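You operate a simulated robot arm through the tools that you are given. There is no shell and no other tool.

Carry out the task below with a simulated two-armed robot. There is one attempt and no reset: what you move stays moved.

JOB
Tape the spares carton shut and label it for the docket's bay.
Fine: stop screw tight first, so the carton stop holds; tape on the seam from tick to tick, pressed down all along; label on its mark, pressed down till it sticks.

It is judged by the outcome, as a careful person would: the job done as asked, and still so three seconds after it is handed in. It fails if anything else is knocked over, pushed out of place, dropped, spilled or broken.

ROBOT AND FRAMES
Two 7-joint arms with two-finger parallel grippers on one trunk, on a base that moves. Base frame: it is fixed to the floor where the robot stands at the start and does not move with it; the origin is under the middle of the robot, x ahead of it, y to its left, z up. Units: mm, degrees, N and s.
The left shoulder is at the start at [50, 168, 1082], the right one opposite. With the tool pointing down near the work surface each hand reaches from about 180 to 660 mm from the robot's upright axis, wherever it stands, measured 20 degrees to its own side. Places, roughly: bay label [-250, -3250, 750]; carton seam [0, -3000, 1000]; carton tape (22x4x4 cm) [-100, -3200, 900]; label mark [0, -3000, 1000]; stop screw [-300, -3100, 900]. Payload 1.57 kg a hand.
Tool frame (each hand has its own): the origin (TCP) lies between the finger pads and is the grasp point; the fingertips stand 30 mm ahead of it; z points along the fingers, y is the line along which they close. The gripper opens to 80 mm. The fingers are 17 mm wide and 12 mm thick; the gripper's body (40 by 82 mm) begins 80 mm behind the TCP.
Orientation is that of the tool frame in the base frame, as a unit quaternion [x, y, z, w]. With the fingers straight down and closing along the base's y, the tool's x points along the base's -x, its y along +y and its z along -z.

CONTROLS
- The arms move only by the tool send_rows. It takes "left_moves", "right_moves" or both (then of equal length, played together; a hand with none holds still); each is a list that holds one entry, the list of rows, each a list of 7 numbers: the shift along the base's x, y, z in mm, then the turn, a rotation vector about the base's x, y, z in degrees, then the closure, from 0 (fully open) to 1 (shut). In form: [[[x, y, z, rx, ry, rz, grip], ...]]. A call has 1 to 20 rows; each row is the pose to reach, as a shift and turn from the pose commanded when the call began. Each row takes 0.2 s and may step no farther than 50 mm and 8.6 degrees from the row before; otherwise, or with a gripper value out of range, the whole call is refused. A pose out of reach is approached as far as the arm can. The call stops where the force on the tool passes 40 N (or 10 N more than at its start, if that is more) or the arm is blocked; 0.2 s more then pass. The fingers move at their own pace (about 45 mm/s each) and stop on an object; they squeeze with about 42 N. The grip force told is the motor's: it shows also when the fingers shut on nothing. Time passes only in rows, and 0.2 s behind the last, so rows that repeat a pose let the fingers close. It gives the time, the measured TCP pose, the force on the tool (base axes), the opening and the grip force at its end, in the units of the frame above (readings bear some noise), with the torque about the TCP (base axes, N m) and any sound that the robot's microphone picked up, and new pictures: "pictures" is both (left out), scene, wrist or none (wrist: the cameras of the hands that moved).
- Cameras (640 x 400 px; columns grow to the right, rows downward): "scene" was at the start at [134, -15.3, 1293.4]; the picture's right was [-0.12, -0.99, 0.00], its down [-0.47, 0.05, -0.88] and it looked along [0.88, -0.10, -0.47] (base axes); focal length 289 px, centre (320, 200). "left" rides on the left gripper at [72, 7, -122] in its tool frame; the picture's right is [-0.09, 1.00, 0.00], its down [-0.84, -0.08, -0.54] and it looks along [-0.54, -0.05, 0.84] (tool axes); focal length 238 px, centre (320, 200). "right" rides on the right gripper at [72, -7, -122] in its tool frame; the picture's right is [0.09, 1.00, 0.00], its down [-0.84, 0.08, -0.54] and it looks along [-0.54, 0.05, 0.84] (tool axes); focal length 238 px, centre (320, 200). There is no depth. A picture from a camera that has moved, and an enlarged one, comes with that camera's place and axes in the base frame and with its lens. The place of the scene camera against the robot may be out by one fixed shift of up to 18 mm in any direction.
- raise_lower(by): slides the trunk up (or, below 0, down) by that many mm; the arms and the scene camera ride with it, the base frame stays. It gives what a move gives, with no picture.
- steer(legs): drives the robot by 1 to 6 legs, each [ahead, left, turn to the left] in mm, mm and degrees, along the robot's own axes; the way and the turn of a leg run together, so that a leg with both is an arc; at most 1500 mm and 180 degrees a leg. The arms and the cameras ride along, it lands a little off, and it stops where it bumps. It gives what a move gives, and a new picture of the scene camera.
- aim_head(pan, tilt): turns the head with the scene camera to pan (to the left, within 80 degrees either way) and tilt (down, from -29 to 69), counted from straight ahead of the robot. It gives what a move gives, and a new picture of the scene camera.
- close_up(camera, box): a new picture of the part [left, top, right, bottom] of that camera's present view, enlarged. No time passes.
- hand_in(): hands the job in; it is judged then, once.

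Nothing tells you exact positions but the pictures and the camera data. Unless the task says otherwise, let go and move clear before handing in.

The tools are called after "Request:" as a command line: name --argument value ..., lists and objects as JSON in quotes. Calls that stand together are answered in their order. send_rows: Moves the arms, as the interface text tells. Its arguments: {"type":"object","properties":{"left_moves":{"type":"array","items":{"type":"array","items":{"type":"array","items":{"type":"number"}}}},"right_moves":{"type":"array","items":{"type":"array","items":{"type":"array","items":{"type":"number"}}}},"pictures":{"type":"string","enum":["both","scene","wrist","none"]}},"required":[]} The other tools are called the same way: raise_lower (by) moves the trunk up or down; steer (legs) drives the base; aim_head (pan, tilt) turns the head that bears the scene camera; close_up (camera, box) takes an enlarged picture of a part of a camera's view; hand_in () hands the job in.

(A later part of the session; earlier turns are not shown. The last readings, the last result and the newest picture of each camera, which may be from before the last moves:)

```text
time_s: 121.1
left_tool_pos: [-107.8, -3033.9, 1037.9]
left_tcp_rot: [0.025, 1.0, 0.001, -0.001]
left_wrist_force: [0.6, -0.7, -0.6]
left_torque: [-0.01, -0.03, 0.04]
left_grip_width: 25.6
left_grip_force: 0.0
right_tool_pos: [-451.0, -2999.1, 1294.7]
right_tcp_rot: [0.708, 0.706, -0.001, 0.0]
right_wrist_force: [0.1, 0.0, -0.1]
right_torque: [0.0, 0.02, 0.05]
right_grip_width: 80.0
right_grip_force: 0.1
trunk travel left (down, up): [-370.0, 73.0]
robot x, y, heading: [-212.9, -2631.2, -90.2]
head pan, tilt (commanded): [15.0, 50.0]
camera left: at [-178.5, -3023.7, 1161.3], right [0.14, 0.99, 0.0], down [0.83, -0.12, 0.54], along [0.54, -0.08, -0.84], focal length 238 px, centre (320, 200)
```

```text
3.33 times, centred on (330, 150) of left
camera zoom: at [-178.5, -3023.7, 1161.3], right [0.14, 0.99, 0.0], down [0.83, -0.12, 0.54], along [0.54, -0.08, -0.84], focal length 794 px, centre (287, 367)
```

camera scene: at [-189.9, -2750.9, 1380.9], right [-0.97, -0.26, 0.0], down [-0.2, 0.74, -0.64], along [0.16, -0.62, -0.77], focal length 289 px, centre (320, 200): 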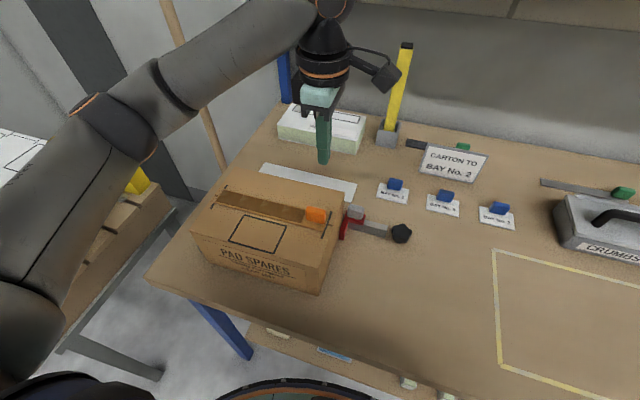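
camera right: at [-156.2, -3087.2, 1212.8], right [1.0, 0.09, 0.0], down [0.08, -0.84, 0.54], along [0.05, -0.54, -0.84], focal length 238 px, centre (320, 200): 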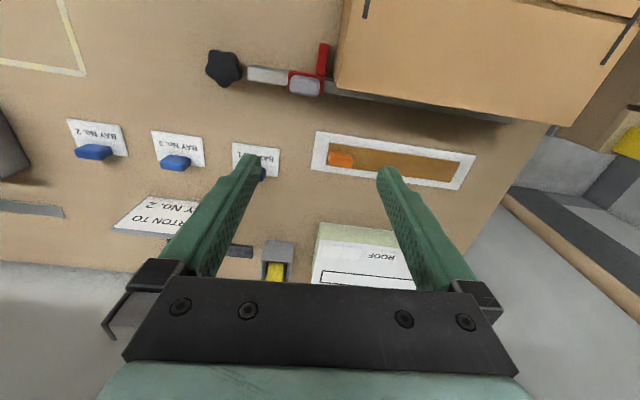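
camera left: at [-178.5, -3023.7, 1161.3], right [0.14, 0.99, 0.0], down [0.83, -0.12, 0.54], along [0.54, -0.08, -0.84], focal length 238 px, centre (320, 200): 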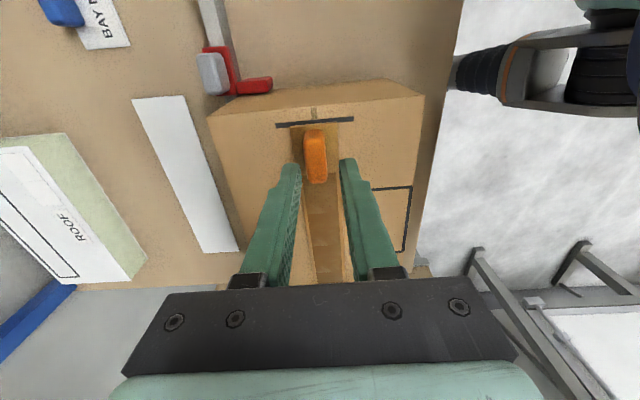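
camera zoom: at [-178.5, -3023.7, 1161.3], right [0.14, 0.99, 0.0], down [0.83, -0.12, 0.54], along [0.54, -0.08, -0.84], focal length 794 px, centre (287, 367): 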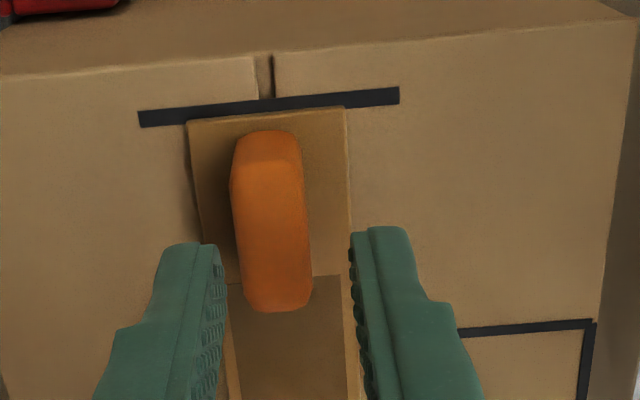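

Request:
send_rows --left_moves '[[[0, -2, -10, 0, 0, 0, 0.68], [0, -2, -20, 0, 0, 0, 0.68], [0, -2, -28, 0, 0, 0, 0.68], [0, -2, -31, 0, 0, 0, 0.68], [0, -2, -33, 0, 0, 0, 0.68], [0, -2, -35, 0, 0, 0, 0.68]]]' --pictures "wrist"

```text
time_s: 122.5
left_tool_pos: [-107.2, -3036.7, 1004.0]
left_tcp_rot: [0.025, 1.0, 0.002, -0.001]
left_wrist_force: [0.0, -0.1, 0.5]
left_torque: [-0.01, -0.01, 0.01]
left_grip_width: 25.6
left_grip_force: 0.1
right_tool_pos: [-451.8, -2999.7, 1294.4]
right_tcp_rot: [0.709, 0.706, 0.0, 0.001]
right_wrist_force: [0.1, -0.4, 0.1]
right_torque: [0.0, 0.0, 0.01]
right_grip_width: 79.6
right_grip_force: 0.0
trunk travel left (down, up): [-370.0, 73.0]
robot x, y, heading: [-211.8, -2632.0, -90.5]
head pan, tilt (commanded): [15.0, 50.0]
camera left: at [-178.8, -3026.3, 1126.1], right [0.14, 0.99, 0.0], down [0.83, -0.12, 0.54], along [0.54, -0.07, -0.84], focal length 238 px, centre (320, 200)
```

left: 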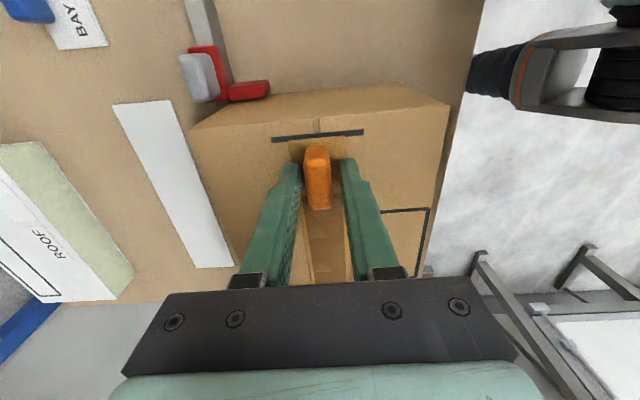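

Request:
send_rows --left_moves '[[[0, 0, -1.5, 0, 0, 0, 0.68], [0, 0, -3, 0, 0, 0, 0.68], [0, 0, -4.5, 0, 0, 0, 0.68], [0, 0, -4.5, 0, 0, 0, 0.68]]]' --pictures "none"

Request:
close_up --camera "left" --box '[260, 90, 400, 210]'

```text
time_s: 123.5
left_tool_pos: [-107.2, -3035.6, 1004.2]
left_tcp_rot: [0.025, 1.0, -0.004, -0.001]
left_wrist_force: [4.6, -4.7, 34.4]
left_torque: [0.03, -0.2, -0.15]
left_grip_width: 25.3
left_grip_force: 0.0
right_tool_pos: [-451.8, -2997.5, 1295.3]
right_tcp_rot: [0.708, 0.707, -0.001, 0.002]
right_wrist_force: [-0.3, 0.1, 0.3]
right_torque: [0.04, 0.02, 0.01]
right_grip_width: 80.0
right_grip_force: 0.1
trunk travel left (down, up): [-370.0, 73.0]
robot x, y, heading: [-216.5, -2631.5, -90.2]
head pan, tilt (commanded): [15.0, 50.0]
```

```text
3.33 times, centred on (330, 150) of left
camera zoom: at [-178.5, -3025.1, 1125.3], right [0.14, 0.99, -0.01], down [0.83, -0.11, 0.54], along [0.54, -0.08, -0.84], focal length 794 px, centre (287, 367)
```

zoom: 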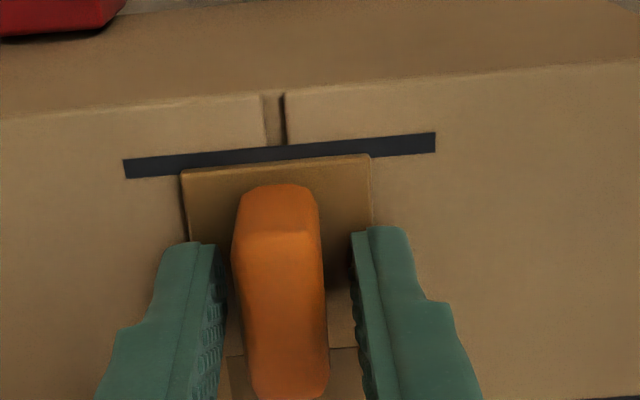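

Request:
send_rows --left_moves '[[[0, 0, 4.5, 0, 0, 0, 0.68], [0, 0, 20, 0, 0, 0, 0.68], [0, 0, 50, 0, 0, 0, 0.68], [0, -40, 70, 0, 0, 0, 0.4], [0, -80, 70, 0, 0, 0, 0.2]]]' --pictures "scene"

Request:
close_up --camera "scene" --box '[180, 170, 360, 250]'

Request:
close_up --camera "left" --box '[290, 60, 490, 270]'

```text
time_s: 124.7
left_tool_pos: [-105.6, -3118.3, 1068.8]
left_tcp_rot: [0.024, 1.0, 0.002, 0.0]
left_wrist_force: [0.3, 0.4, -0.2]
left_torque: [0.01, -0.01, 0.01]
left_grip_width: 64.2
left_grip_force: 0.0
right_tool_pos: [-451.5, -2999.7, 1295.3]
right_tcp_rot: [0.708, 0.706, 0.0, 0.001]
right_wrist_force: [0.1, -1.3, 0.8]
right_torque: [-0.02, 0.01, 0.0]
right_grip_width: 79.9
right_grip_force: 0.1
trunk travel left (down, up): [-370.0, 73.0]
robot x, y, heading: [-213.8, -2630.3, -90.4]
head pan, tilt (commanded): [15.0, 50.0]
camera scene: at [-190.1, -2751.3, 1380.9], right [-0.97, -0.26, 0.0], down [-0.2, 0.74, -0.64], along [0.16, -0.62, -0.77], focal length 289 px, centre (320, 200)
```

scene: 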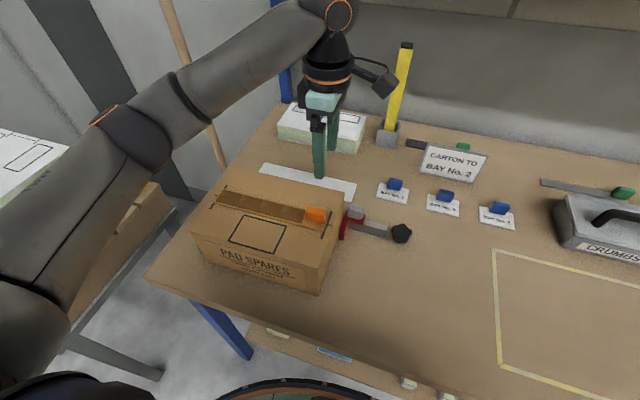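

```text
3.56 times, centred on (270, 210) of scene
camera zoom: at [-190.1, -2751.3, 1380.9], right [-0.97, -0.26, 0.0], down [-0.2, 0.74, -0.64], along [0.16, -0.62, -0.77], focal length 1027 px, centre (498, 164)
```

zoom: 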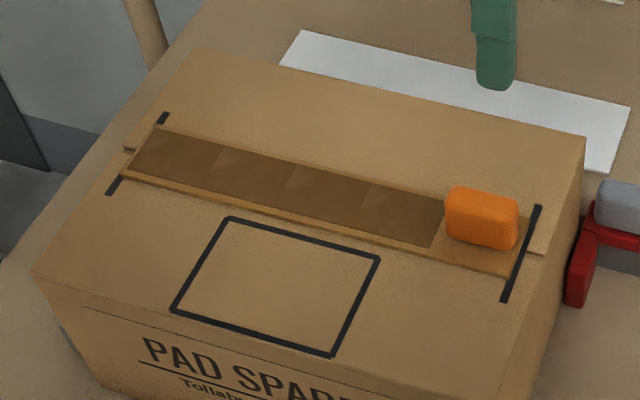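

```text
1.90 times, centred on (390, 165) of left
camera zoom: at [-177.8, -3107.2, 1191.3], right [0.14, 0.99, 0.0], down [0.83, -0.12, 0.54], along [0.54, -0.07, -0.84], focal length 454 px, centre (187, 267)
```

zoom: 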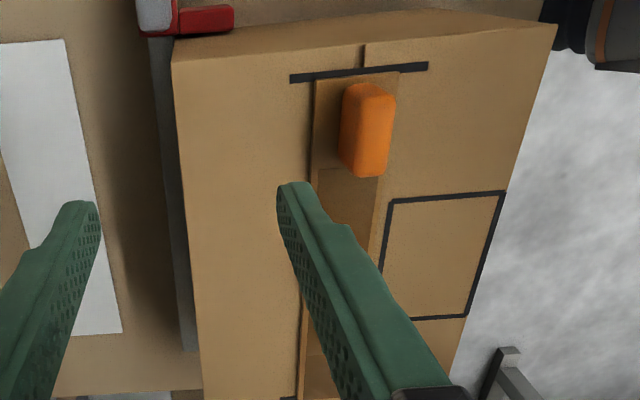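

The tape is laid from tick to tick and pressed on all its stretches. Next comes the label: I'll park the left arm up and to the left, out of the way.

Request:
send_rows --left_moves '[[[0, 0, 40, 0, 0, -8, 0], [10, 10, 85, 0, 0, -16, 0], [40, 25, 115, 0, 0, -24, 0], [80, 43, 130, 0, 0, -32, 0], [120, 60, 140, 0, 0, -40, 0], [160, 78, 150, 0, 0, -48, 0], [200, 96, 160, 0, 0, -56, 0], [240, 113, 160, 0, 0, -64, 0], [275, 128, 160, 0, 0, -72, 0], [300, 138, 160, 0, 0, -80, 0], [300, 138, 160, 0, 0, -87, 0]]]' --pictures "scene"

Request:
raise_lower --by -120

Request:
aim_head --pan -15 --tilt 45

```text
time_s: 127.1
left_tool_pos: [193.2, -2978.6, 1229.9]
left_tcp_rot: [0.706, 0.708, 0.0, 0.0]
left_wrist_force: [-0.1, 0.4, -0.6]
left_torque: [-0.02, 0.0, -0.03]
left_grip_width: 80.0
left_grip_force: 0.0
right_tool_pos: [-451.6, -3000.9, 1295.1]
right_tcp_rot: [0.708, 0.706, -0.001, 0.001]
right_wrist_force: [-0.1, -0.1, 0.0]
right_torque: [-0.01, -0.02, 0.03]
right_grip_width: 79.8
right_grip_force: 0.0
trunk travel left (down, up): [-370.0, 73.0]
robot x, y, heading: [-211.1, -2632.7, -90.1]
head pan, tilt (commanded): [15.0, 50.0]
camera scene: at [-190.1, -2751.0, 1380.9], right [-0.97, -0.26, 0.0], down [-0.2, 0.74, -0.64], along [0.16, -0.62, -0.77], focal length 289 px, centre (320, 200)
```

scene: 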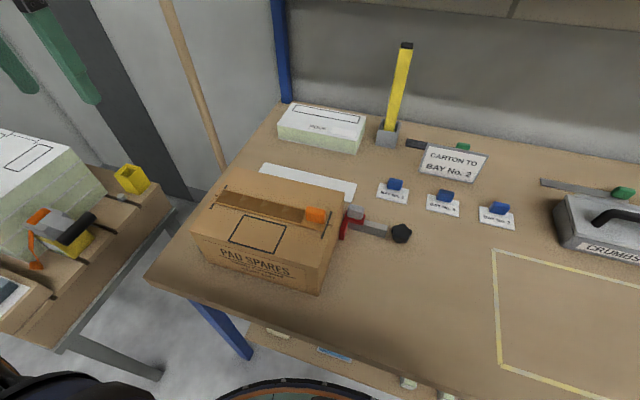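

```text
time_s: 128.6
left_tool_pos: [191.9, -2980.1, 1109.9]
left_tcp_rot: [0.706, 0.708, 0.001, 0.001]
left_wrist_force: [-0.3, 0.8, 0.7]
left_torque: [0.02, -0.02, 0.05]
left_grip_width: 80.1
left_grip_force: 0.1
right_tool_pos: [-451.1, -2999.5, 1174.9]
right_tcp_rot: [0.708, 0.706, -0.001, 0.001]
right_wrist_force: [0.1, -0.2, 0.3]
right_torque: [-0.02, 0.01, 0.02]
right_grip_width: 80.1
right_grip_force: 0.1
trunk travel left (down, up): [-250.0, 193.0]
robot x, y, heading: [-213.1, -2635.0, -90.6]
head pan, tilt (commanded): [15.0, 50.0]
```

```text
time_s: 129.5
left_tool_pos: [193.6, -2979.1, 1110.1]
left_tcp_rot: [0.706, 0.708, 0.001, 0.001]
left_wrist_force: [-0.3, 0.3, 0.8]
left_torque: [0.04, 0.01, 0.01]
left_grip_width: 80.0
left_grip_force: 0.0
right_tool_pos: [-452.0, -3000.2, 1174.2]
right_tcp_rot: [0.709, 0.706, -0.001, 0.001]
right_wrist_force: [-0.7, -0.4, 0.8]
right_torque: [0.02, -0.01, 0.02]
right_grip_width: 80.0
right_grip_force: 0.1
trunk travel left (down, up): [-250.0, 193.0]
robot x, y, heading: [-213.6, -2629.2, -90.3]
head pan, tilt (commanded): [-15.0, 45.0]
camera scene: at [-230.8, -2754.9, 1267.8], right [-0.97, 0.26, 0.0], down [0.18, 0.68, -0.71], along [-0.18, -0.68, -0.71], focal length 289 px, centre (320, 200)
```

scene: 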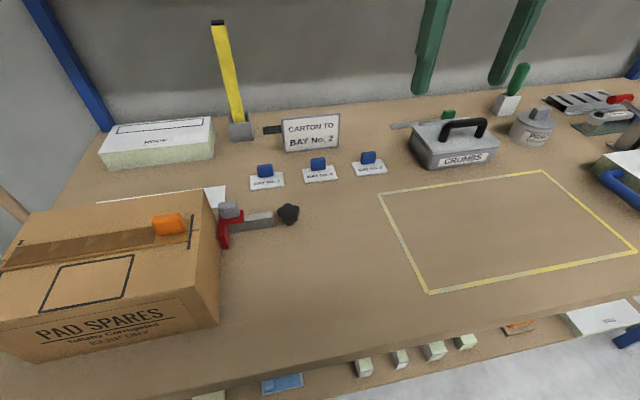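

The left arm is parked. BAY No. 2 is the right-most label, near (-485,-3248). I'll bring the right hand over it to look.

Request:
send_rows --right_moves '[[[-6, -40, -20, 0, 0, 0, 0], [-12, -80, -40, 0, 0, 0, 0], [-18, -120, -65, 0, 0, 0, 0], [-24, -160, -90, 0, 0, 0, 0], [-30, -200, -115, 0, 0, 0, 0], [-36, -235, -140, 0, 0, 0, 0], [-36, -245, -170, 0, 0, 0, 0], [-36, -245, -170, 0, 0, 0, 0]]]' --pictures "both"

Request:
close_up --camera "right" --box '[250, 80, 390, 180]'

```text
time_s: 131.3
left_tool_pos: [191.9, -2978.3, 1109.8]
left_tcp_rot: [0.706, 0.709, 0.0, 0.001]
left_wrist_force: [-0.5, 0.1, -1.0]
left_torque: [0.02, 0.01, 0.03]
left_grip_width: 80.0
left_grip_force: 0.0
right_tool_pos: [-486.9, -3241.3, 1004.0]
right_tcp_rot: [0.708, 0.706, -0.001, 0.001]
right_wrist_force: [-0.2, -0.3, 0.7]
right_torque: [0.0, -0.01, 0.01]
right_grip_width: 79.9
right_grip_force: 0.1
right hand out of reach, approached as far as the arm can: row 7, 8
trunk travel left (down, up): [-250.0, 193.0]
robot x, y, heading: [-213.7, -2631.6, -90.2]
head pan, tilt (commanded): [-15.0, 45.0]
camera scene: at [-230.8, -2754.8, 1267.9], right [-0.96, 0.26, 0.0], down [0.19, 0.68, -0.71], along [-0.19, -0.68, -0.71], focal length 289 px, centre (320, 200)
camera right: at [-492.5, -3169.8, 1126.0], right [1.0, 0.09, 0.0], down [0.07, -0.84, 0.55], along [0.05, -0.54, -0.84], focal length 238 px, centre (320, 200)
```

scene: 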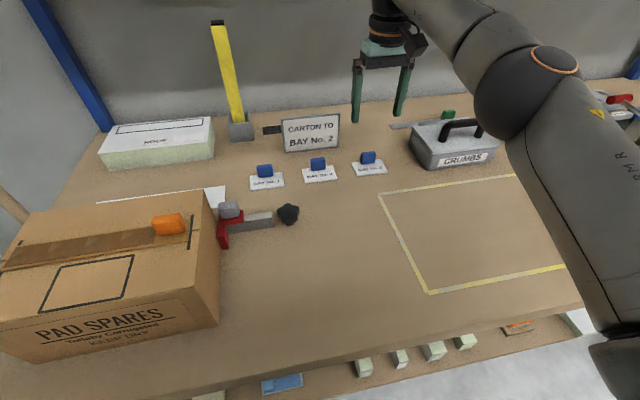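
right: 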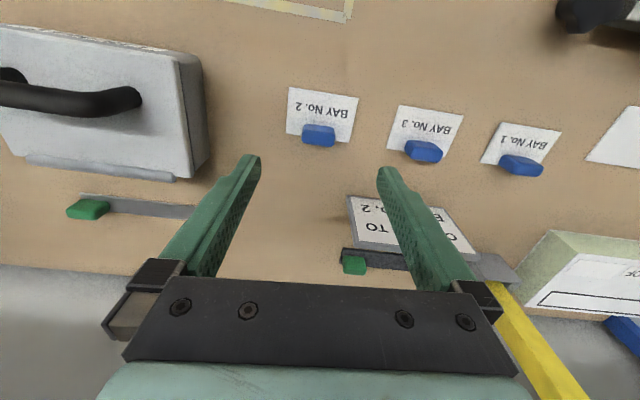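

```text
4.00 times, centred on (320, 130) of right
camera zoom: at [-492.5, -3169.8, 1126.0], right [1.0, 0.09, 0.0], down [0.07, -0.84, 0.55], along [0.05, -0.54, -0.84], focal length 953 px, centre (320, 480)
```

zoom: 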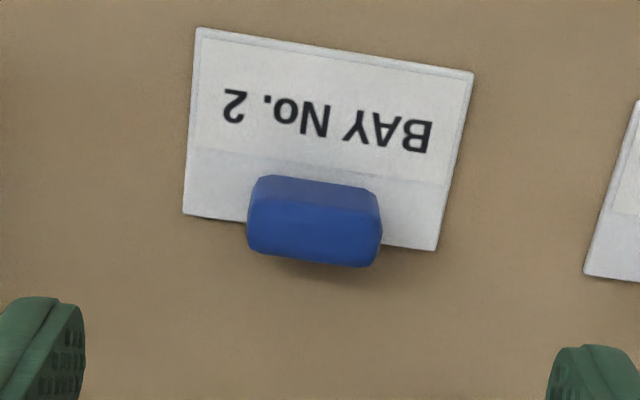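

Label confirmed: "BAY No. 2", 75×50 mm at about -3°, with its blue tab centred near (-486,-3252). I'm near the reach limit, so I'll pull the hand back, shift the base 90 mm right, then come in with the fingers turned to close across the tab.

Request:
send_rows --right_moves '[[[5, 30, 25, 0, 0, 0, 0], [10, 65, 50, 0, 0, 0, 0], [15, 95, 75, 0, 0, 0, 0], [15, 95, 75, 0, 0, 0, 0]]]' --pictures "none"

Request:
steer --legs '[[0, -90, 0]]'

```text
time_s: 132.3
left_tool_pos: [192.8, -2979.7, 1109.7]
left_tcp_rot: [0.706, 0.708, 0.0, 0.0]
left_wrist_force: [-0.6, 0.5, 0.2]
left_torque: [0.0, 0.0, -0.03]
left_grip_width: 80.1
left_grip_force: 0.0
right_tool_pos: [-473.2, -3144.3, 1077.4]
right_tcp_rot: [0.709, 0.705, -0.001, 0.001]
right_wrist_force: [-0.9, -0.1, 0.3]
right_torque: [-0.01, 0.01, -0.02]
right_grip_width: 79.9
right_grip_force: 0.1
trunk travel left (down, up): [-250.0, 193.0]
robot x, y, heading: [-215.2, -2632.3, -90.5]
head pan, tilt (commanded): [-15.0, 45.0]
```

```text
time_s: 133.8
left_tool_pos: [103.3, -2980.3, 1110.5]
left_tcp_rot: [0.707, 0.708, 0.001, 0.0]
left_wrist_force: [-0.3, -0.1, 0.0]
left_torque: [-0.01, 0.0, 0.02]
left_grip_width: 80.0
left_grip_force: 0.0
right_tool_pos: [-562.0, -3144.9, 1079.1]
right_tcp_rot: [0.709, 0.705, -0.001, 0.001]
right_wrist_force: [0.3, 0.3, 1.0]
right_torque: [0.01, -0.02, 0.0]
right_grip_width: 79.9
right_grip_force: 0.0
trunk travel left (down, up): [-250.0, 193.0]
robot x, y, heading: [-299.7, -2629.2, -90.3]
head pan, tilt (commanded): [-15.0, 45.0]
camera scene: at [-320.1, -2754.5, 1267.9], right [-0.96, 0.26, 0.0], down [0.19, 0.68, -0.71], along [-0.19, -0.68, -0.71], focal length 289 px, centre (320, 200)
```

scene: 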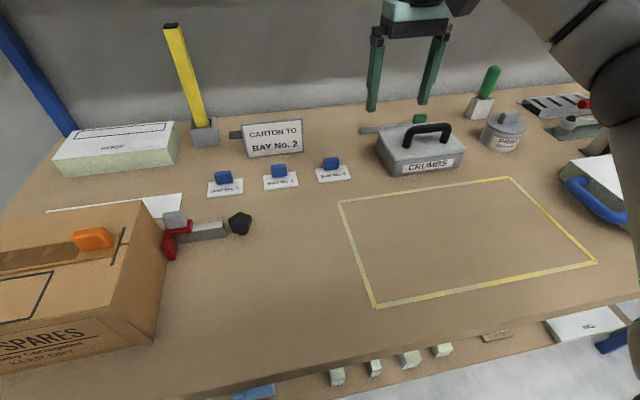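

Request:
send_rows --right_moves '[[[7, -10, -5, 0, 0, -8.5, 0], [14, -20, -10, 0, 0, -17, 0], [21, -30, -15, 0, 0, -25.5, 0], [28, -40, -20, 0, 0, -34, 0], [35, -50, -25, 0, 0, -42.5, 0], [42, -60, -30, 0, 0, -51, 0], [49, -70, -40, 0, 0, -59.5, 0], [56, -80, -50, 0, 0, -68, 0], [63, -90, -60, 0, 0, -76.5, 0], [70, -100, -75, 0, 0, -85, 0], [76, -107, -90, 0, 0, -93.1, 0], [76, -107, -90, 0, 0, -93.1, 0]]]' --pictures "both"

Request:
close_up --camera "right" --box '[250, 70, 390, 180]'

```text
time_s: 136.4
left_tool_pos: [103.3, -2979.6, 1110.8]
left_tcp_rot: [0.706, 0.708, 0.0, 0.001]
left_wrist_force: [0.8, -0.4, 0.3]
left_torque: [0.01, 0.0, 0.0]
left_grip_width: 79.9
left_grip_force: 0.0
right_tool_pos: [-485.2, -3246.4, 988.2]
right_tcp_rot: [1.0, -0.03, -0.001, 0.0]
right_wrist_force: [1.0, -0.3, -0.6]
right_torque: [-0.01, 0.0, 0.0]
right_grip_width: 79.9
right_grip_force: 0.0
right hand out of reach, approached as far as the arm can: row 11, 12
trunk travel left (down, up): [-250.0, 193.0]
robot x, y, heading: [-302.4, -2631.3, -90.2]
head pan, tilt (commanded): [-15.0, 45.0]
camera scene: at [-319.6, -2754.4, 1267.9], right [-0.96, 0.26, 0.0], down [0.19, 0.68, -0.71], along [-0.19, -0.68, -0.71], focal length 289 px, centre (320, 200)
camera right: at [-412.9, -3245.8, 1110.8], right [0.03, -1.0, 0.0], down [-0.84, -0.03, 0.54], along [-0.54, -0.02, -0.84], focal length 238 px, centre (320, 200)
```

scene: 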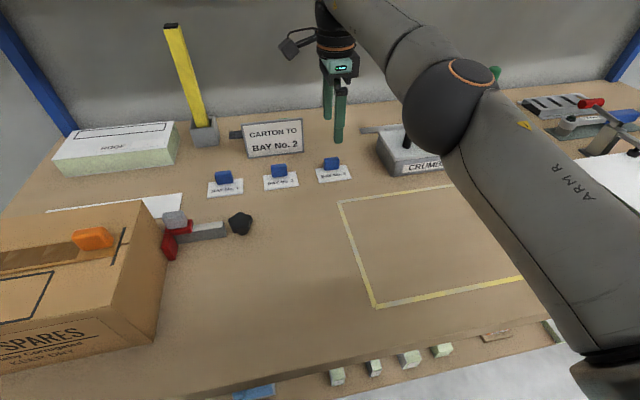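
right: 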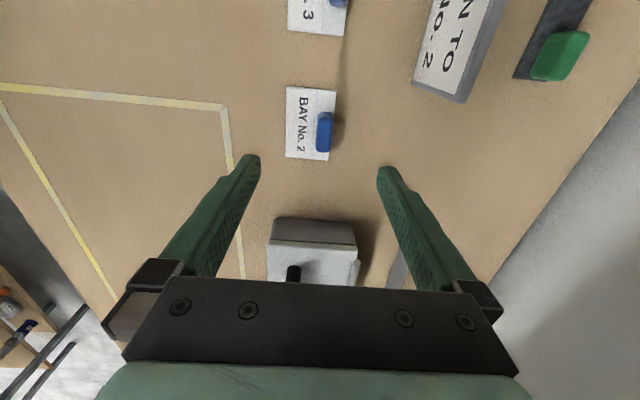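

```text
3.64 times, centred on (320, 125) of right
camera zoom: at [-412.9, -3245.8, 1110.8], right [0.03, -1.0, 0.0], down [-0.84, -0.03, 0.54], along [-0.54, -0.02, -0.84], focal length 867 px, centre (320, 473)
```

zoom: 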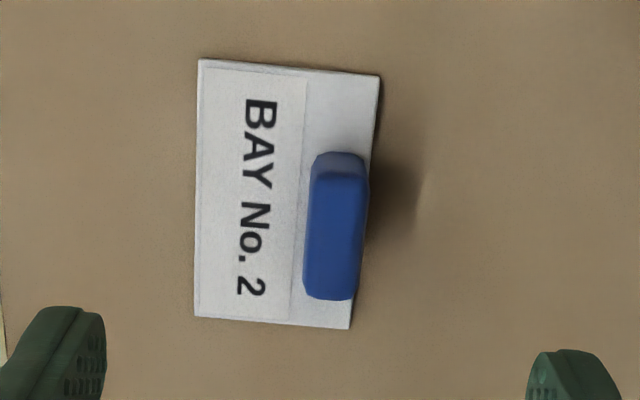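

Request:
send_rows --right_moves '[[[-1, -2, -30, 0, 0, 0, 0], [-2, -4, -60, 0, 0, 0, 0], [-2.3, -6.4, -82, 0, 0, 0, 0], [-2.3, -6.4, -82, 0, 0, 0, 0]]]' --pictures "wrist"

```text
time_s: 137.4
left_tool_pos: [103.6, -2979.9, 1108.3]
left_tcp_rot: [0.706, 0.708, 0.0, 0.0]
left_wrist_force: [-0.8, 0.2, 0.1]
left_torque: [-0.01, -0.02, 0.0]
left_grip_width: 80.4
left_grip_force: 0.0
right_tool_pos: [-487.6, -3253.8, 905.5]
right_tcp_rot: [1.0, -0.029, -0.001, 0.001]
right_wrist_force: [0.5, -0.8, 0.0]
right_torque: [0.01, 0.0, -0.01]
right_grip_width: 80.0
right_grip_force: 0.0
trunk travel left (down, up): [-250.0, 193.0]
robot x, y, heading: [-301.2, -2630.8, -90.3]
head pan, tilt (commanded): [-15.0, 45.0]
camera right: at [-415.0, -3251.7, 1028.1], right [0.03, -1.0, 0.0], down [-0.84, -0.03, 0.54], along [-0.54, -0.02, -0.84], focal length 238 px, centre (320, 200)
```

right: 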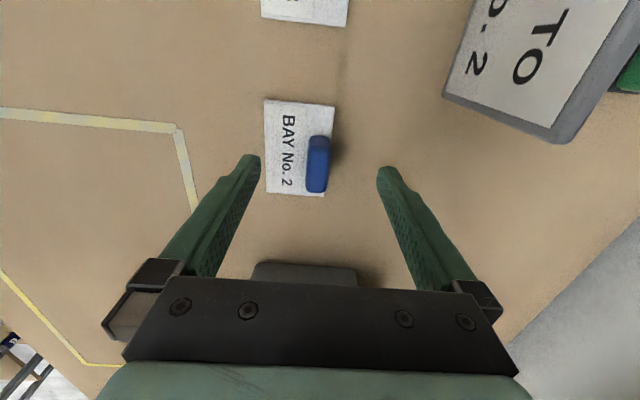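

Request:
send_rows --right_moves '[[[0, 0, -9, 0, 0, 0, 0], [0, 0, -17.5, 0, 0, 0, 0], [0, 0, -17.5, 0, 0, 0, 0.4], [0, 0, -17.5, 0, 0, 0, 0.7], [0, 0, -17.5, 0, 0, 0, 1], [0, 0, -17.5, 0, 0, 0, 1], [0, 0, -17.5, 0, 0, 0, 1], [0, 0, -17.5, 0, 0, 0, 1]]]' --pictures "wrist"

```text
time_s: 139.2
left_tool_pos: [103.2, -2978.5, 1109.7]
left_tcp_rot: [0.706, 0.708, 0.001, 0.0]
left_wrist_force: [0.2, 1.7, 0.0]
left_torque: [-0.01, -0.01, -0.03]
left_grip_width: 79.9
left_grip_force: 0.1
right_tool_pos: [-487.6, -3253.7, 888.2]
right_tcp_rot: [1.0, -0.03, -0.001, 0.0]
right_wrist_force: [-0.2, 0.0, -0.2]
right_torque: [0.04, -0.01, -0.01]
right_grip_width: 14.5
right_grip_force: 30.8
trunk travel left (down, up): [-250.0, 193.0]
robot x, y, heading: [-299.8, -2631.6, -90.3]
head pan, tilt (commanded): [-15.0, 45.0]
camera right: at [-415.7, -3251.9, 1011.4], right [0.03, -1.0, 0.0], down [-0.84, -0.03, 0.54], along [-0.54, -0.02, -0.84], focal length 238 px, centre (320, 200)
```

right: 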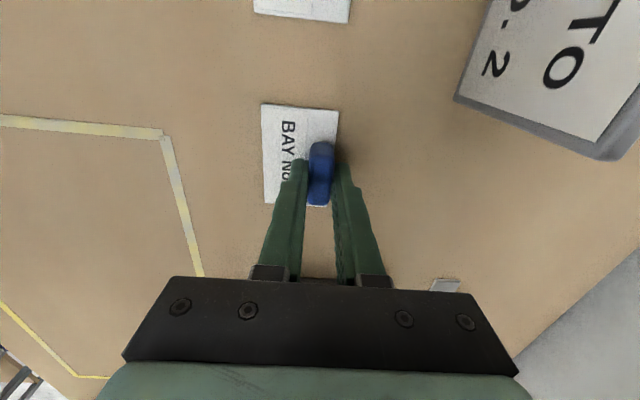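

The tab is gripped. I'll lift the label clear of the bench.

Request:
send_rows --right_moves '[[[0, 0, 3, 0, 0, 0, 1], [0, 0, 8, 0, 0, 0, 1], [0, 0, 20, 0, 0, 0, 1], [0, 5, 40, 0, 0, 0, 1], [0, 20, 60, 0, 0, 0, 1], [0, 40, 80, 0, 0, 0, 1], [0, 40, 80, 0, 0, 0, 1]]]' --pictures "both"

```text
time_s: 140.8
left_tool_pos: [102.1, -2979.4, 1109.6]
left_tcp_rot: [0.707, 0.707, 0.001, 0.001]
left_wrist_force: [-0.8, -0.4, -0.1]
left_torque: [0.02, -0.04, -0.05]
left_grip_width: 79.8
left_grip_force: 0.2
right_tool_pos: [-488.0, -3212.6, 969.4]
right_tcp_rot: [1.0, -0.03, -0.001, -0.001]
right_wrist_force: [-0.7, -0.2, 1.0]
right_torque: [-0.02, 0.0, -0.02]
right_grip_width: 14.5
right_grip_force: 30.4
trunk travel left (down, up): [-250.0, 193.0]
robot x, y, heading: [-298.3, -2633.9, -90.6]
head pan, tilt (commanded): [-15.0, 45.0]
camera scene: at [-319.8, -2754.6, 1267.8], right [-0.96, 0.26, 0.0], down [0.19, 0.68, -0.71], along [-0.19, -0.68, -0.71], focal length 289 px, centre (320, 200)
camera right: at [-415.7, -3211.5, 1091.3], right [0.03, -1.0, 0.0], down [-0.84, -0.03, 0.54], along [-0.54, -0.02, -0.84], focal length 238 px, centre (320, 200)
```

scene: 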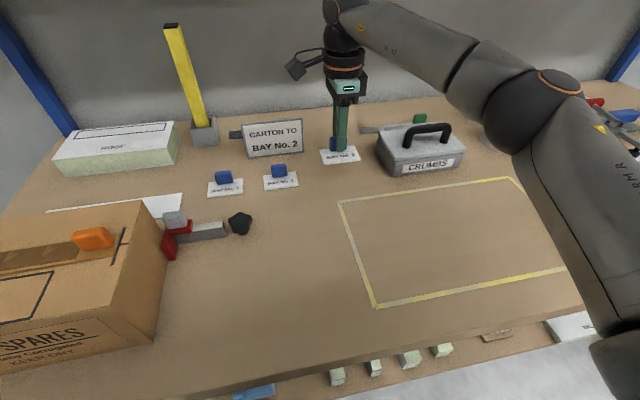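
right: 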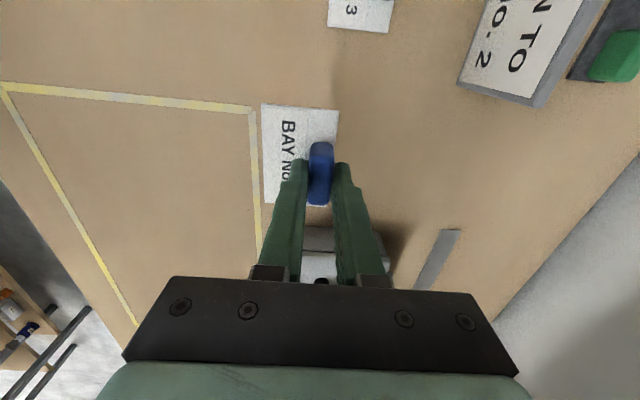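

Label in hand. I'll raise the trunk 120 mm, drive 100 mm left, and look at the mark again.

Request:
raise_lower --by 120

Request:
steer --legs '[[0, 110, 0]]'

Request:
aim_head --pan 15 --tilt 50

```text
time_s: 142.3
left_tool_pos: [102.8, -2979.5, 1229.8]
left_tcp_rot: [0.706, 0.708, 0.001, 0.001]
left_wrist_force: [-0.6, -0.3, 0.1]
left_torque: [0.0, 0.0, 0.01]
left_grip_width: 79.7
left_grip_force: 0.1
right_tool_pos: [-488.8, -3212.6, 1088.5]
right_tcp_rot: [1.0, -0.029, -0.001, 0.0]
right_wrist_force: [-0.6, 0.6, -0.5]
right_torque: [0.0, -0.02, 0.0]
right_grip_width: 14.6
right_grip_force: 31.1
trunk travel left (down, up): [-370.0, 73.0]
robot x, y, heading: [-302.4, -2631.8, -90.5]
head pan, tilt (commanded): [-15.0, 45.0]
```

```text
time_s: 143.9
left_tool_pos: [214.9, -2979.1, 1230.7]
left_tcp_rot: [0.706, 0.708, 0.001, 0.002]
left_wrist_force: [0.6, -1.4, -0.1]
left_torque: [0.03, 0.0, 0.01]
left_grip_width: 79.9
left_grip_force: 0.0
right_tool_pos: [-377.3, -3213.7, 1088.4]
right_tcp_rot: [1.0, -0.029, -0.001, 0.001]
right_wrist_force: [-0.3, 0.2, -0.6]
right_torque: [0.01, 0.0, -0.03]
right_grip_width: 14.6
right_grip_force: 30.3
trunk travel left (down, up): [-370.0, 73.0]
robot x, y, heading: [-191.3, -2632.5, -90.2]
head pan, tilt (commanded): [-15.0, 45.0]
camera scene: at [-208.9, -2755.0, 1387.9], right [-0.96, 0.26, 0.0], down [0.19, 0.68, -0.71], along [-0.19, -0.68, -0.71], focal length 289 px, centre (320, 200)
```

scene: 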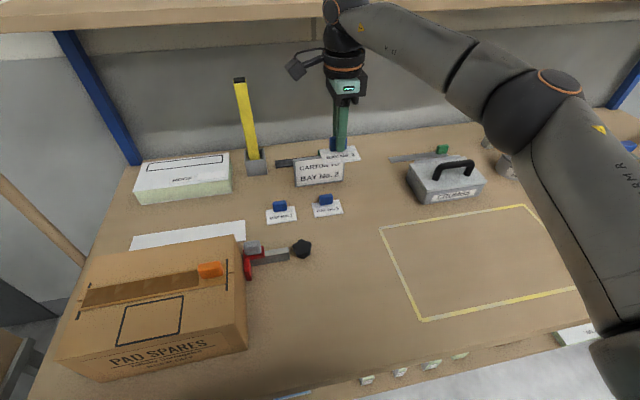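

```text
time_s: 144.9
left_tool_pos: [214.0, -2980.2, 1229.6]
left_tcp_rot: [0.707, 0.707, 0.001, 0.001]
left_wrist_force: [-0.4, 0.1, -0.7]
left_torque: [0.0, 0.0, 0.03]
left_grip_width: 80.1
left_grip_force: 0.0
right_tool_pos: [-379.0, -3212.6, 1088.3]
right_tcp_rot: [1.0, -0.031, -0.001, 0.0]
right_wrist_force: [-0.6, -0.2, -0.2]
right_torque: [0.04, -0.03, -0.03]
right_grip_width: 14.6
right_grip_force: 30.4
trunk travel left (down, up): [-370.0, 73.0]
robot x, y, heading: [-191.9, -2630.9, -90.2]
head pan, tilt (commanded): [15.0, 50.0]
camera scene: at [-168.4, -2751.1, 1381.0], right [-0.97, -0.25, 0.0], down [-0.19, 0.74, -0.64], along [0.16, -0.62, -0.77], focal length 289 px, centre (320, 200)
```

scene: 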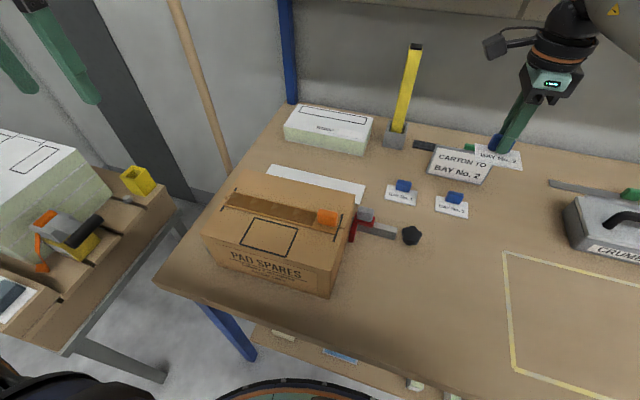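

The mark's centre I estimate at (-14,-2982.5), about 87×61 mm, tilted like the carton (~-3°). The label centre is (+2.4,+17.9) from the right TCP, so the hand goes to about (-17,-3000). I'll move there in two steps at safe height.

Request:
send_rows --right_moves '[[[40, 22, 0, 0, 0, 0, 1], [80, 45, 0, 0, 0, 0, 1], [120, 68, 0, 0, 0, 0, 1], [160, 91, 0, 0, 0, 0, 1], [200, 114, 0, 0, 0, 0, 1], [200, 114, 0, 0, 0, 0, 1]]]' --pictures "scene"

```text
time_s: 146.3
left_tool_pos: [212.8, -2980.0, 1230.6]
left_tcp_rot: [0.707, 0.708, 0.001, 0.0]
left_wrist_force: [-0.4, 0.5, 0.4]
left_torque: [-0.02, -0.01, -0.01]
left_grip_width: 80.1
left_grip_force: 0.0
right_tool_pos: [-178.3, -3099.3, 1087.9]
right_tcp_rot: [1.0, -0.03, 0.0, 0.0]
right_wrist_force: [-0.4, 0.1, -0.7]
right_torque: [-0.03, 0.01, -0.01]
right_grip_width: 14.4
right_grip_force: 30.3
trunk travel left (down, up): [-370.0, 73.0]
robot x, y, heading: [-193.9, -2632.4, -90.4]
head pan, tilt (commanded): [15.0, 50.0]
camera scene: at [-168.8, -2751.2, 1380.9], right [-0.97, -0.25, 0.0], down [-0.19, 0.74, -0.64], along [0.16, -0.62, -0.77], focal length 289 px, centre (320, 200)
```

scene: 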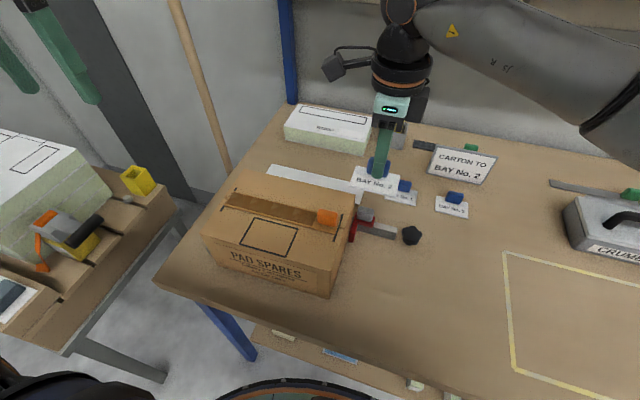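

Request:
send_rows --right_moves '[[[40, 25, 0, 0, 0, 0, 1], [80, 50, 0, 0, 0, 0, 1], [120, 75, -8, 0, 0, 0, 1], [150, 92, -18, 0, 0, 0, 1], [161, 99, -35, 0, 0, 0, 1], [161, 99, -35, 0, 0, 0, 1]]]' --pictures "both"

Request:
close_up --camera "right" --box '[170, 60, 410, 230]'

```text
time_s: 147.7
left_tool_pos: [214.2, -2979.4, 1229.7]
left_tcp_rot: [0.707, 0.708, 0.002, 0.0]
left_wrist_force: [0.8, -1.4, -0.3]
left_torque: [0.0, -0.01, 0.01]
left_grip_width: 80.0
left_grip_force: 0.0
right_tool_pos: [-16.6, -3000.3, 1054.3]
right_tcp_rot: [1.0, -0.029, -0.001, -0.001]
right_wrist_force: [-0.4, -0.1, -0.1]
right_torque: [-0.01, 0.02, -0.01]
right_grip_width: 14.6
right_grip_force: 30.9
trunk travel left (down, up): [-370.0, 73.0]
robot x, y, heading: [-189.2, -2631.7, -90.5]
head pan, tilt (commanded): [15.0, 50.0]
camera scene: at [-168.4, -2751.0, 1381.0], right [-0.97, -0.25, 0.0], down [-0.19, 0.74, -0.64], along [0.16, -0.62, -0.77], focal length 289 px, centre (320, 200)
camera right: at [55.5, -2998.9, 1176.1], right [0.03, -1.0, 0.0], down [-0.84, -0.03, 0.54], along [-0.54, -0.02, -0.84], focal length 238 px, centre (320, 200)
```

scene: 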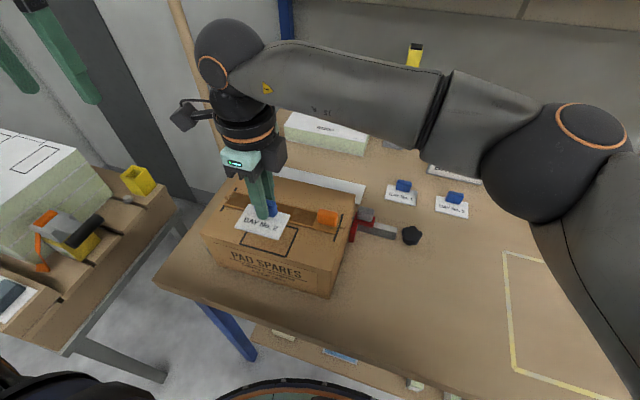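
right: 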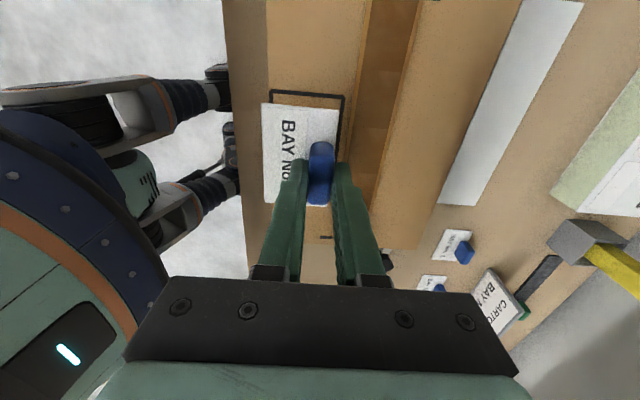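

```text
2.35 times, centred on (290, 145) of right
camera zoom: at [55.5, -2998.9, 1176.1], right [0.03, -1.0, 0.0], down [-0.84, -0.03, 0.54], along [-0.54, -0.02, -0.84], focal length 561 px, centre (391, 329)
```

zoom: 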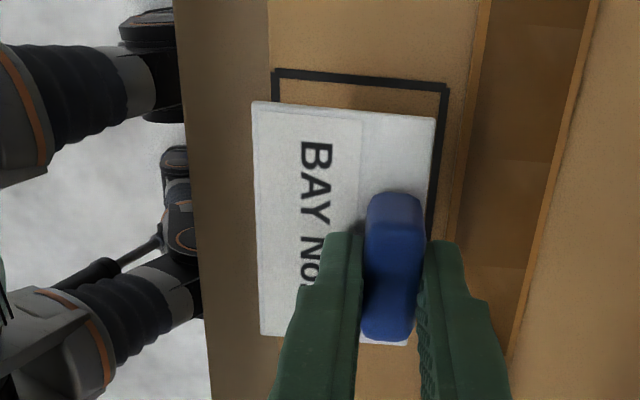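

The label hovers close to its mark. Comparing edges in the same camera, it needs about -4 mm in x and -2.4 mm in y. I'll trim and lower to a small hover, then check again.

Request:
send_rows --right_moves '[[[-2, -1.2, -15, 0, 0, 0, 1], [-4, -2.4, -30, 0, 0, 0, 1], [-4, -2.4, -39, 0, 0, 0, 1], [-4, -2.4, -39, 0, 0, 0, 1]]]' --pictures "none"

Request:
close_up --camera "right" --box '[170, 60, 410, 230]'

Request:
close_up --camera "scene" --box '[195, 175, 365, 285]'

```text
time_s: 148.7
left_tool_pos: [214.0, -2981.3, 1229.4]
left_tcp_rot: [0.707, 0.708, 0.001, 0.001]
left_wrist_force: [0.4, -0.2, -0.4]
left_torque: [0.01, -0.02, -0.01]
left_grip_width: 80.4
left_grip_force: 0.1
right_tool_pos: [-20.2, -3003.7, 1014.2]
right_tcp_rot: [1.0, -0.029, 0.0, 0.001]
right_wrist_force: [0.2, -0.8, -0.2]
right_torque: [0.0, -0.01, -0.04]
right_grip_width: 14.6
right_grip_force: 30.3
trunk travel left (down, up): [-370.0, 73.0]
robot x, y, heading: [-188.7, -2633.1, -90.2]
head pan, tilt (commanded): [15.0, 50.0]
```

```text
2.35 times, centred on (290, 145) of right
camera zoom: at [51.4, -3001.6, 1137.1], right [0.03, -1.0, 0.0], down [-0.84, -0.03, 0.54], along [-0.54, -0.02, -0.84], focal length 561 px, centre (391, 329)
```

zoom: 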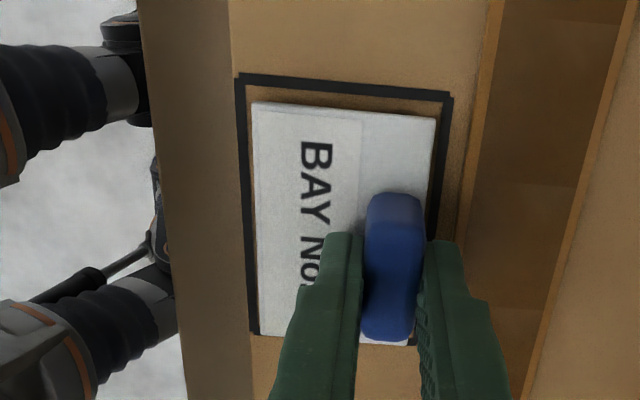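

```text
3.64 times, centred on (280, 230) of scene
camera zoom: at [-168.3, -2751.0, 1380.9], right [-0.97, -0.25, 0.0], down [-0.19, 0.74, -0.64], along [0.16, -0.62, -0.77], focal length 1051 px, centre (466, 91)
```

zoom: 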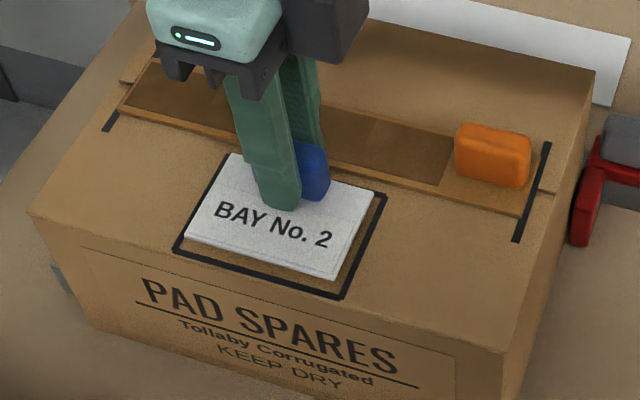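

The label is centred in the mark within about a millimetre on every side. I'll lower it and press gently.

Request:
send_rows --right_moves '[[[0, 0, -4, 0, 0, 0, 1], [0, 0, -6.5, 0, 0, 0, 1], [0, 0, -8.5, 0, 0, 0, 1], [0, 0, -10, 0, 0, 0, 1], [0, 0, -11, 0, 0, 0, 1]]]' --pictures "none"

Request:
close_up --camera "scene" --box '[195, 175, 365, 285]'

Request:
close_up --camera "right" --box '[170, 60, 410, 230]'

```text
time_s: 149.9
left_tool_pos: [213.2, -2978.4, 1231.6]
left_tcp_rot: [0.707, 0.708, 0.0, 0.001]
left_wrist_force: [0.0, 0.6, -0.7]
left_torque: [-0.03, 0.04, -0.03]
left_grip_width: 79.8
left_grip_force: 0.2
right_tool_pos: [-21.7, -3003.1, 1005.6]
right_tcp_rot: [1.0, -0.03, 0.0, 0.001]
right_wrist_force: [0.4, -2.7, 23.2]
right_torque: [0.09, -0.1, 0.03]
right_grip_width: 14.4
right_grip_force: 30.7
trunk travel left (down, up): [-370.0, 73.0]
robot x, y, heading: [-190.4, -2632.8, -90.5]
head pan, tilt (commanded): [15.0, 50.0]
```

```text
3.64 times, centred on (280, 230) of scene
camera zoom: at [-168.9, -2749.9, 1381.2], right [-0.97, -0.25, 0.0], down [-0.19, 0.74, -0.64], along [0.16, -0.62, -0.77], focal length 1051 px, centre (466, 91)
```

zoom: 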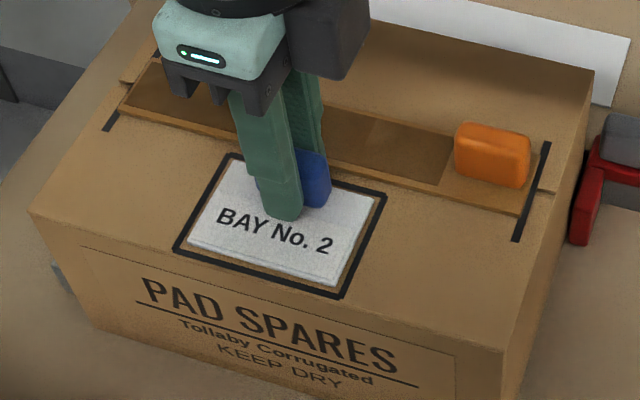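

```text
2.35 times, centred on (290, 145) of right
camera zoom: at [51.1, -3001.3, 1128.1], right [0.03, -1.0, 0.0], down [-0.84, -0.03, 0.54], along [-0.54, -0.02, -0.84], focal length 561 px, centre (391, 329)
```

zoom: 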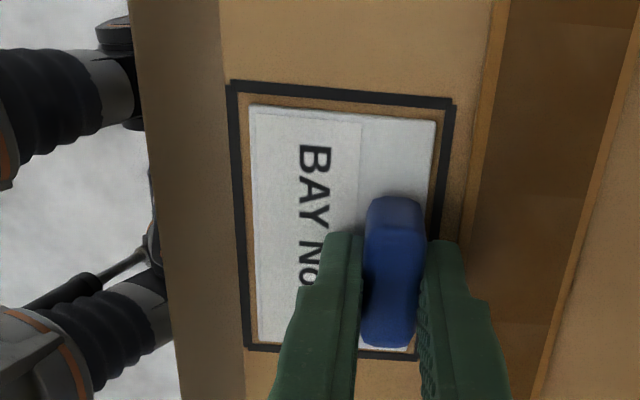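

The label sits centred in its mark under 23 N. I'll hold the press for a couple of seconds so it sticks.

Request:
send_rows --right_moves '[[[0, 0, -0.7, 0, 0, 0, 1], [0, 0, -0.7, 0, 0, 0, 1], [0, 0, -0.7, 0, 0, 0, 1], [0, 0, -0.7, 0, 0, 0, 1], [0, 0, -0.7, 0, 0, 0, 1], [0, 0, -0.7, 0, 0, 0, 1], [0, 0, -0.7, 0, 0, 0, 1], [0, 0, -0.7, 0, 0, 0, 1], [0, 0, -0.7, 0, 0, 0, 1], [0, 0, -0.7, 0, 0, 0, 1], [0, 0, -0.7, 0, 0, 0, 1], [0, 0, -0.7, 0, 0, 0, 1]]]' --pictures "none"

Request:
close_up --camera "scene" --box '[195, 175, 365, 285]'

```text
time_s: 152.5
left_tool_pos: [213.8, -2977.6, 1230.1]
left_tcp_rot: [0.706, 0.708, 0.0, 0.001]
left_wrist_force: [-0.1, -0.4, 0.3]
left_torque: [0.0, 0.01, 0.01]
left_grip_width: 79.7
left_grip_force: 0.1
right_tool_pos: [-21.1, -3001.8, 1003.7]
right_tcp_rot: [1.0, -0.03, 0.001, 0.0]
right_wrist_force: [0.3, -1.2, 18.2]
right_torque: [0.16, -0.09, 0.0]
right_grip_width: 14.3
right_grip_force: 30.5
trunk travel left (down, up): [-370.0, 73.0]
robot x, y, heading: [-193.8, -2630.2, -90.2]
head pan, tilt (commanded): [15.0, 50.0]
```

```text
3.64 times, centred on (280, 230) of scene
camera zoom: at [-168.9, -2749.9, 1381.1], right [-0.97, -0.25, 0.0], down [-0.19, 0.74, -0.64], along [0.16, -0.62, -0.77], focal length 1051 px, centre (466, 91)
```

zoom: 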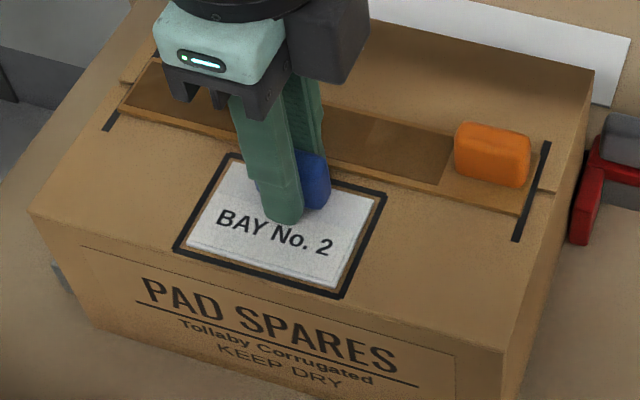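

Stuck down well. The tape edge is right next to the far finger, so I'll open while shifting toward me, so that only the near finger travels, then lift straight up.

Request:
send_rows --right_moves '[[[0, 0, 1.5, 0, 0, 0, 1], [0, 1.5, 1.5, 0, 0, 0, 0.77], [0, 4.5, 1.5, 0, 0, 0, 0.7], [0, 6.5, 1.5, 0, 0, 0, 0.65], [0, 6.5, 1.5, 0, 0, 0, 0.65]]]' --pictures "none"

Request:
close_up --camera "right" --box '[170, 60, 410, 230]'

Request:
close_up --camera "scene" --box '[195, 175, 365, 285]'

```text
time_s: 153.7
left_tool_pos: [213.7, -2980.3, 1229.9]
left_tcp_rot: [0.706, 0.708, 0.0, 0.001]
left_wrist_force: [0.3, 0.2, 1.1]
left_torque: [-0.01, 0.0, -0.01]
left_grip_width: 80.0
left_grip_force: 0.0
right_tool_pos: [-22.2, -2995.4, 1004.4]
right_tcp_rot: [1.0, -0.03, -0.001, 0.0]
right_wrist_force: [0.0, 0.7, -0.2]
right_torque: [-0.01, 0.03, 0.01]
right_grip_width: 27.9
right_grip_force: 0.0
trunk travel left (down, up): [-370.0, 73.0]
robot x, y, heading: [-193.4, -2632.6, -90.3]
head pan, tilt (commanded): [15.0, 50.0]
```

```text
2.35 times, centred on (290, 145) of right
camera zoom: at [51.6, -2994.9, 1126.8], right [0.03, -1.0, 0.0], down [-0.84, -0.03, 0.54], along [-0.54, -0.02, -0.84], focal length 561 px, centre (391, 329)
```

zoom: 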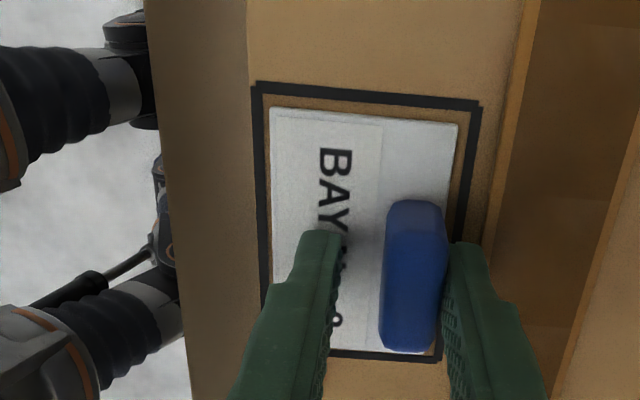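

```text
3.64 times, centred on (280, 230) of scene
camera zoom: at [-168.3, -2751.0, 1380.9], right [-0.97, -0.25, 0.0], down [-0.19, 0.74, -0.64], along [0.16, -0.62, -0.77], focal length 1051 px, centre (466, 91)
```

zoom: 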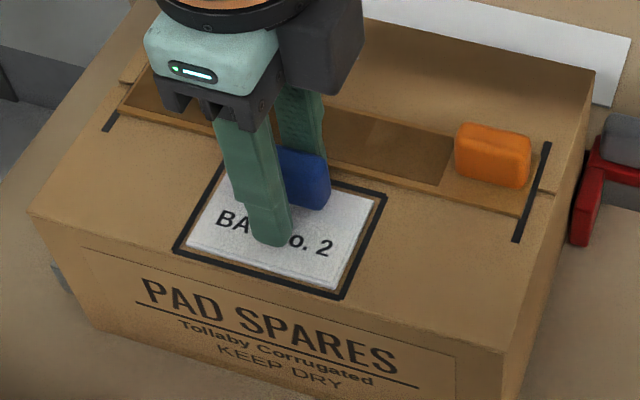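

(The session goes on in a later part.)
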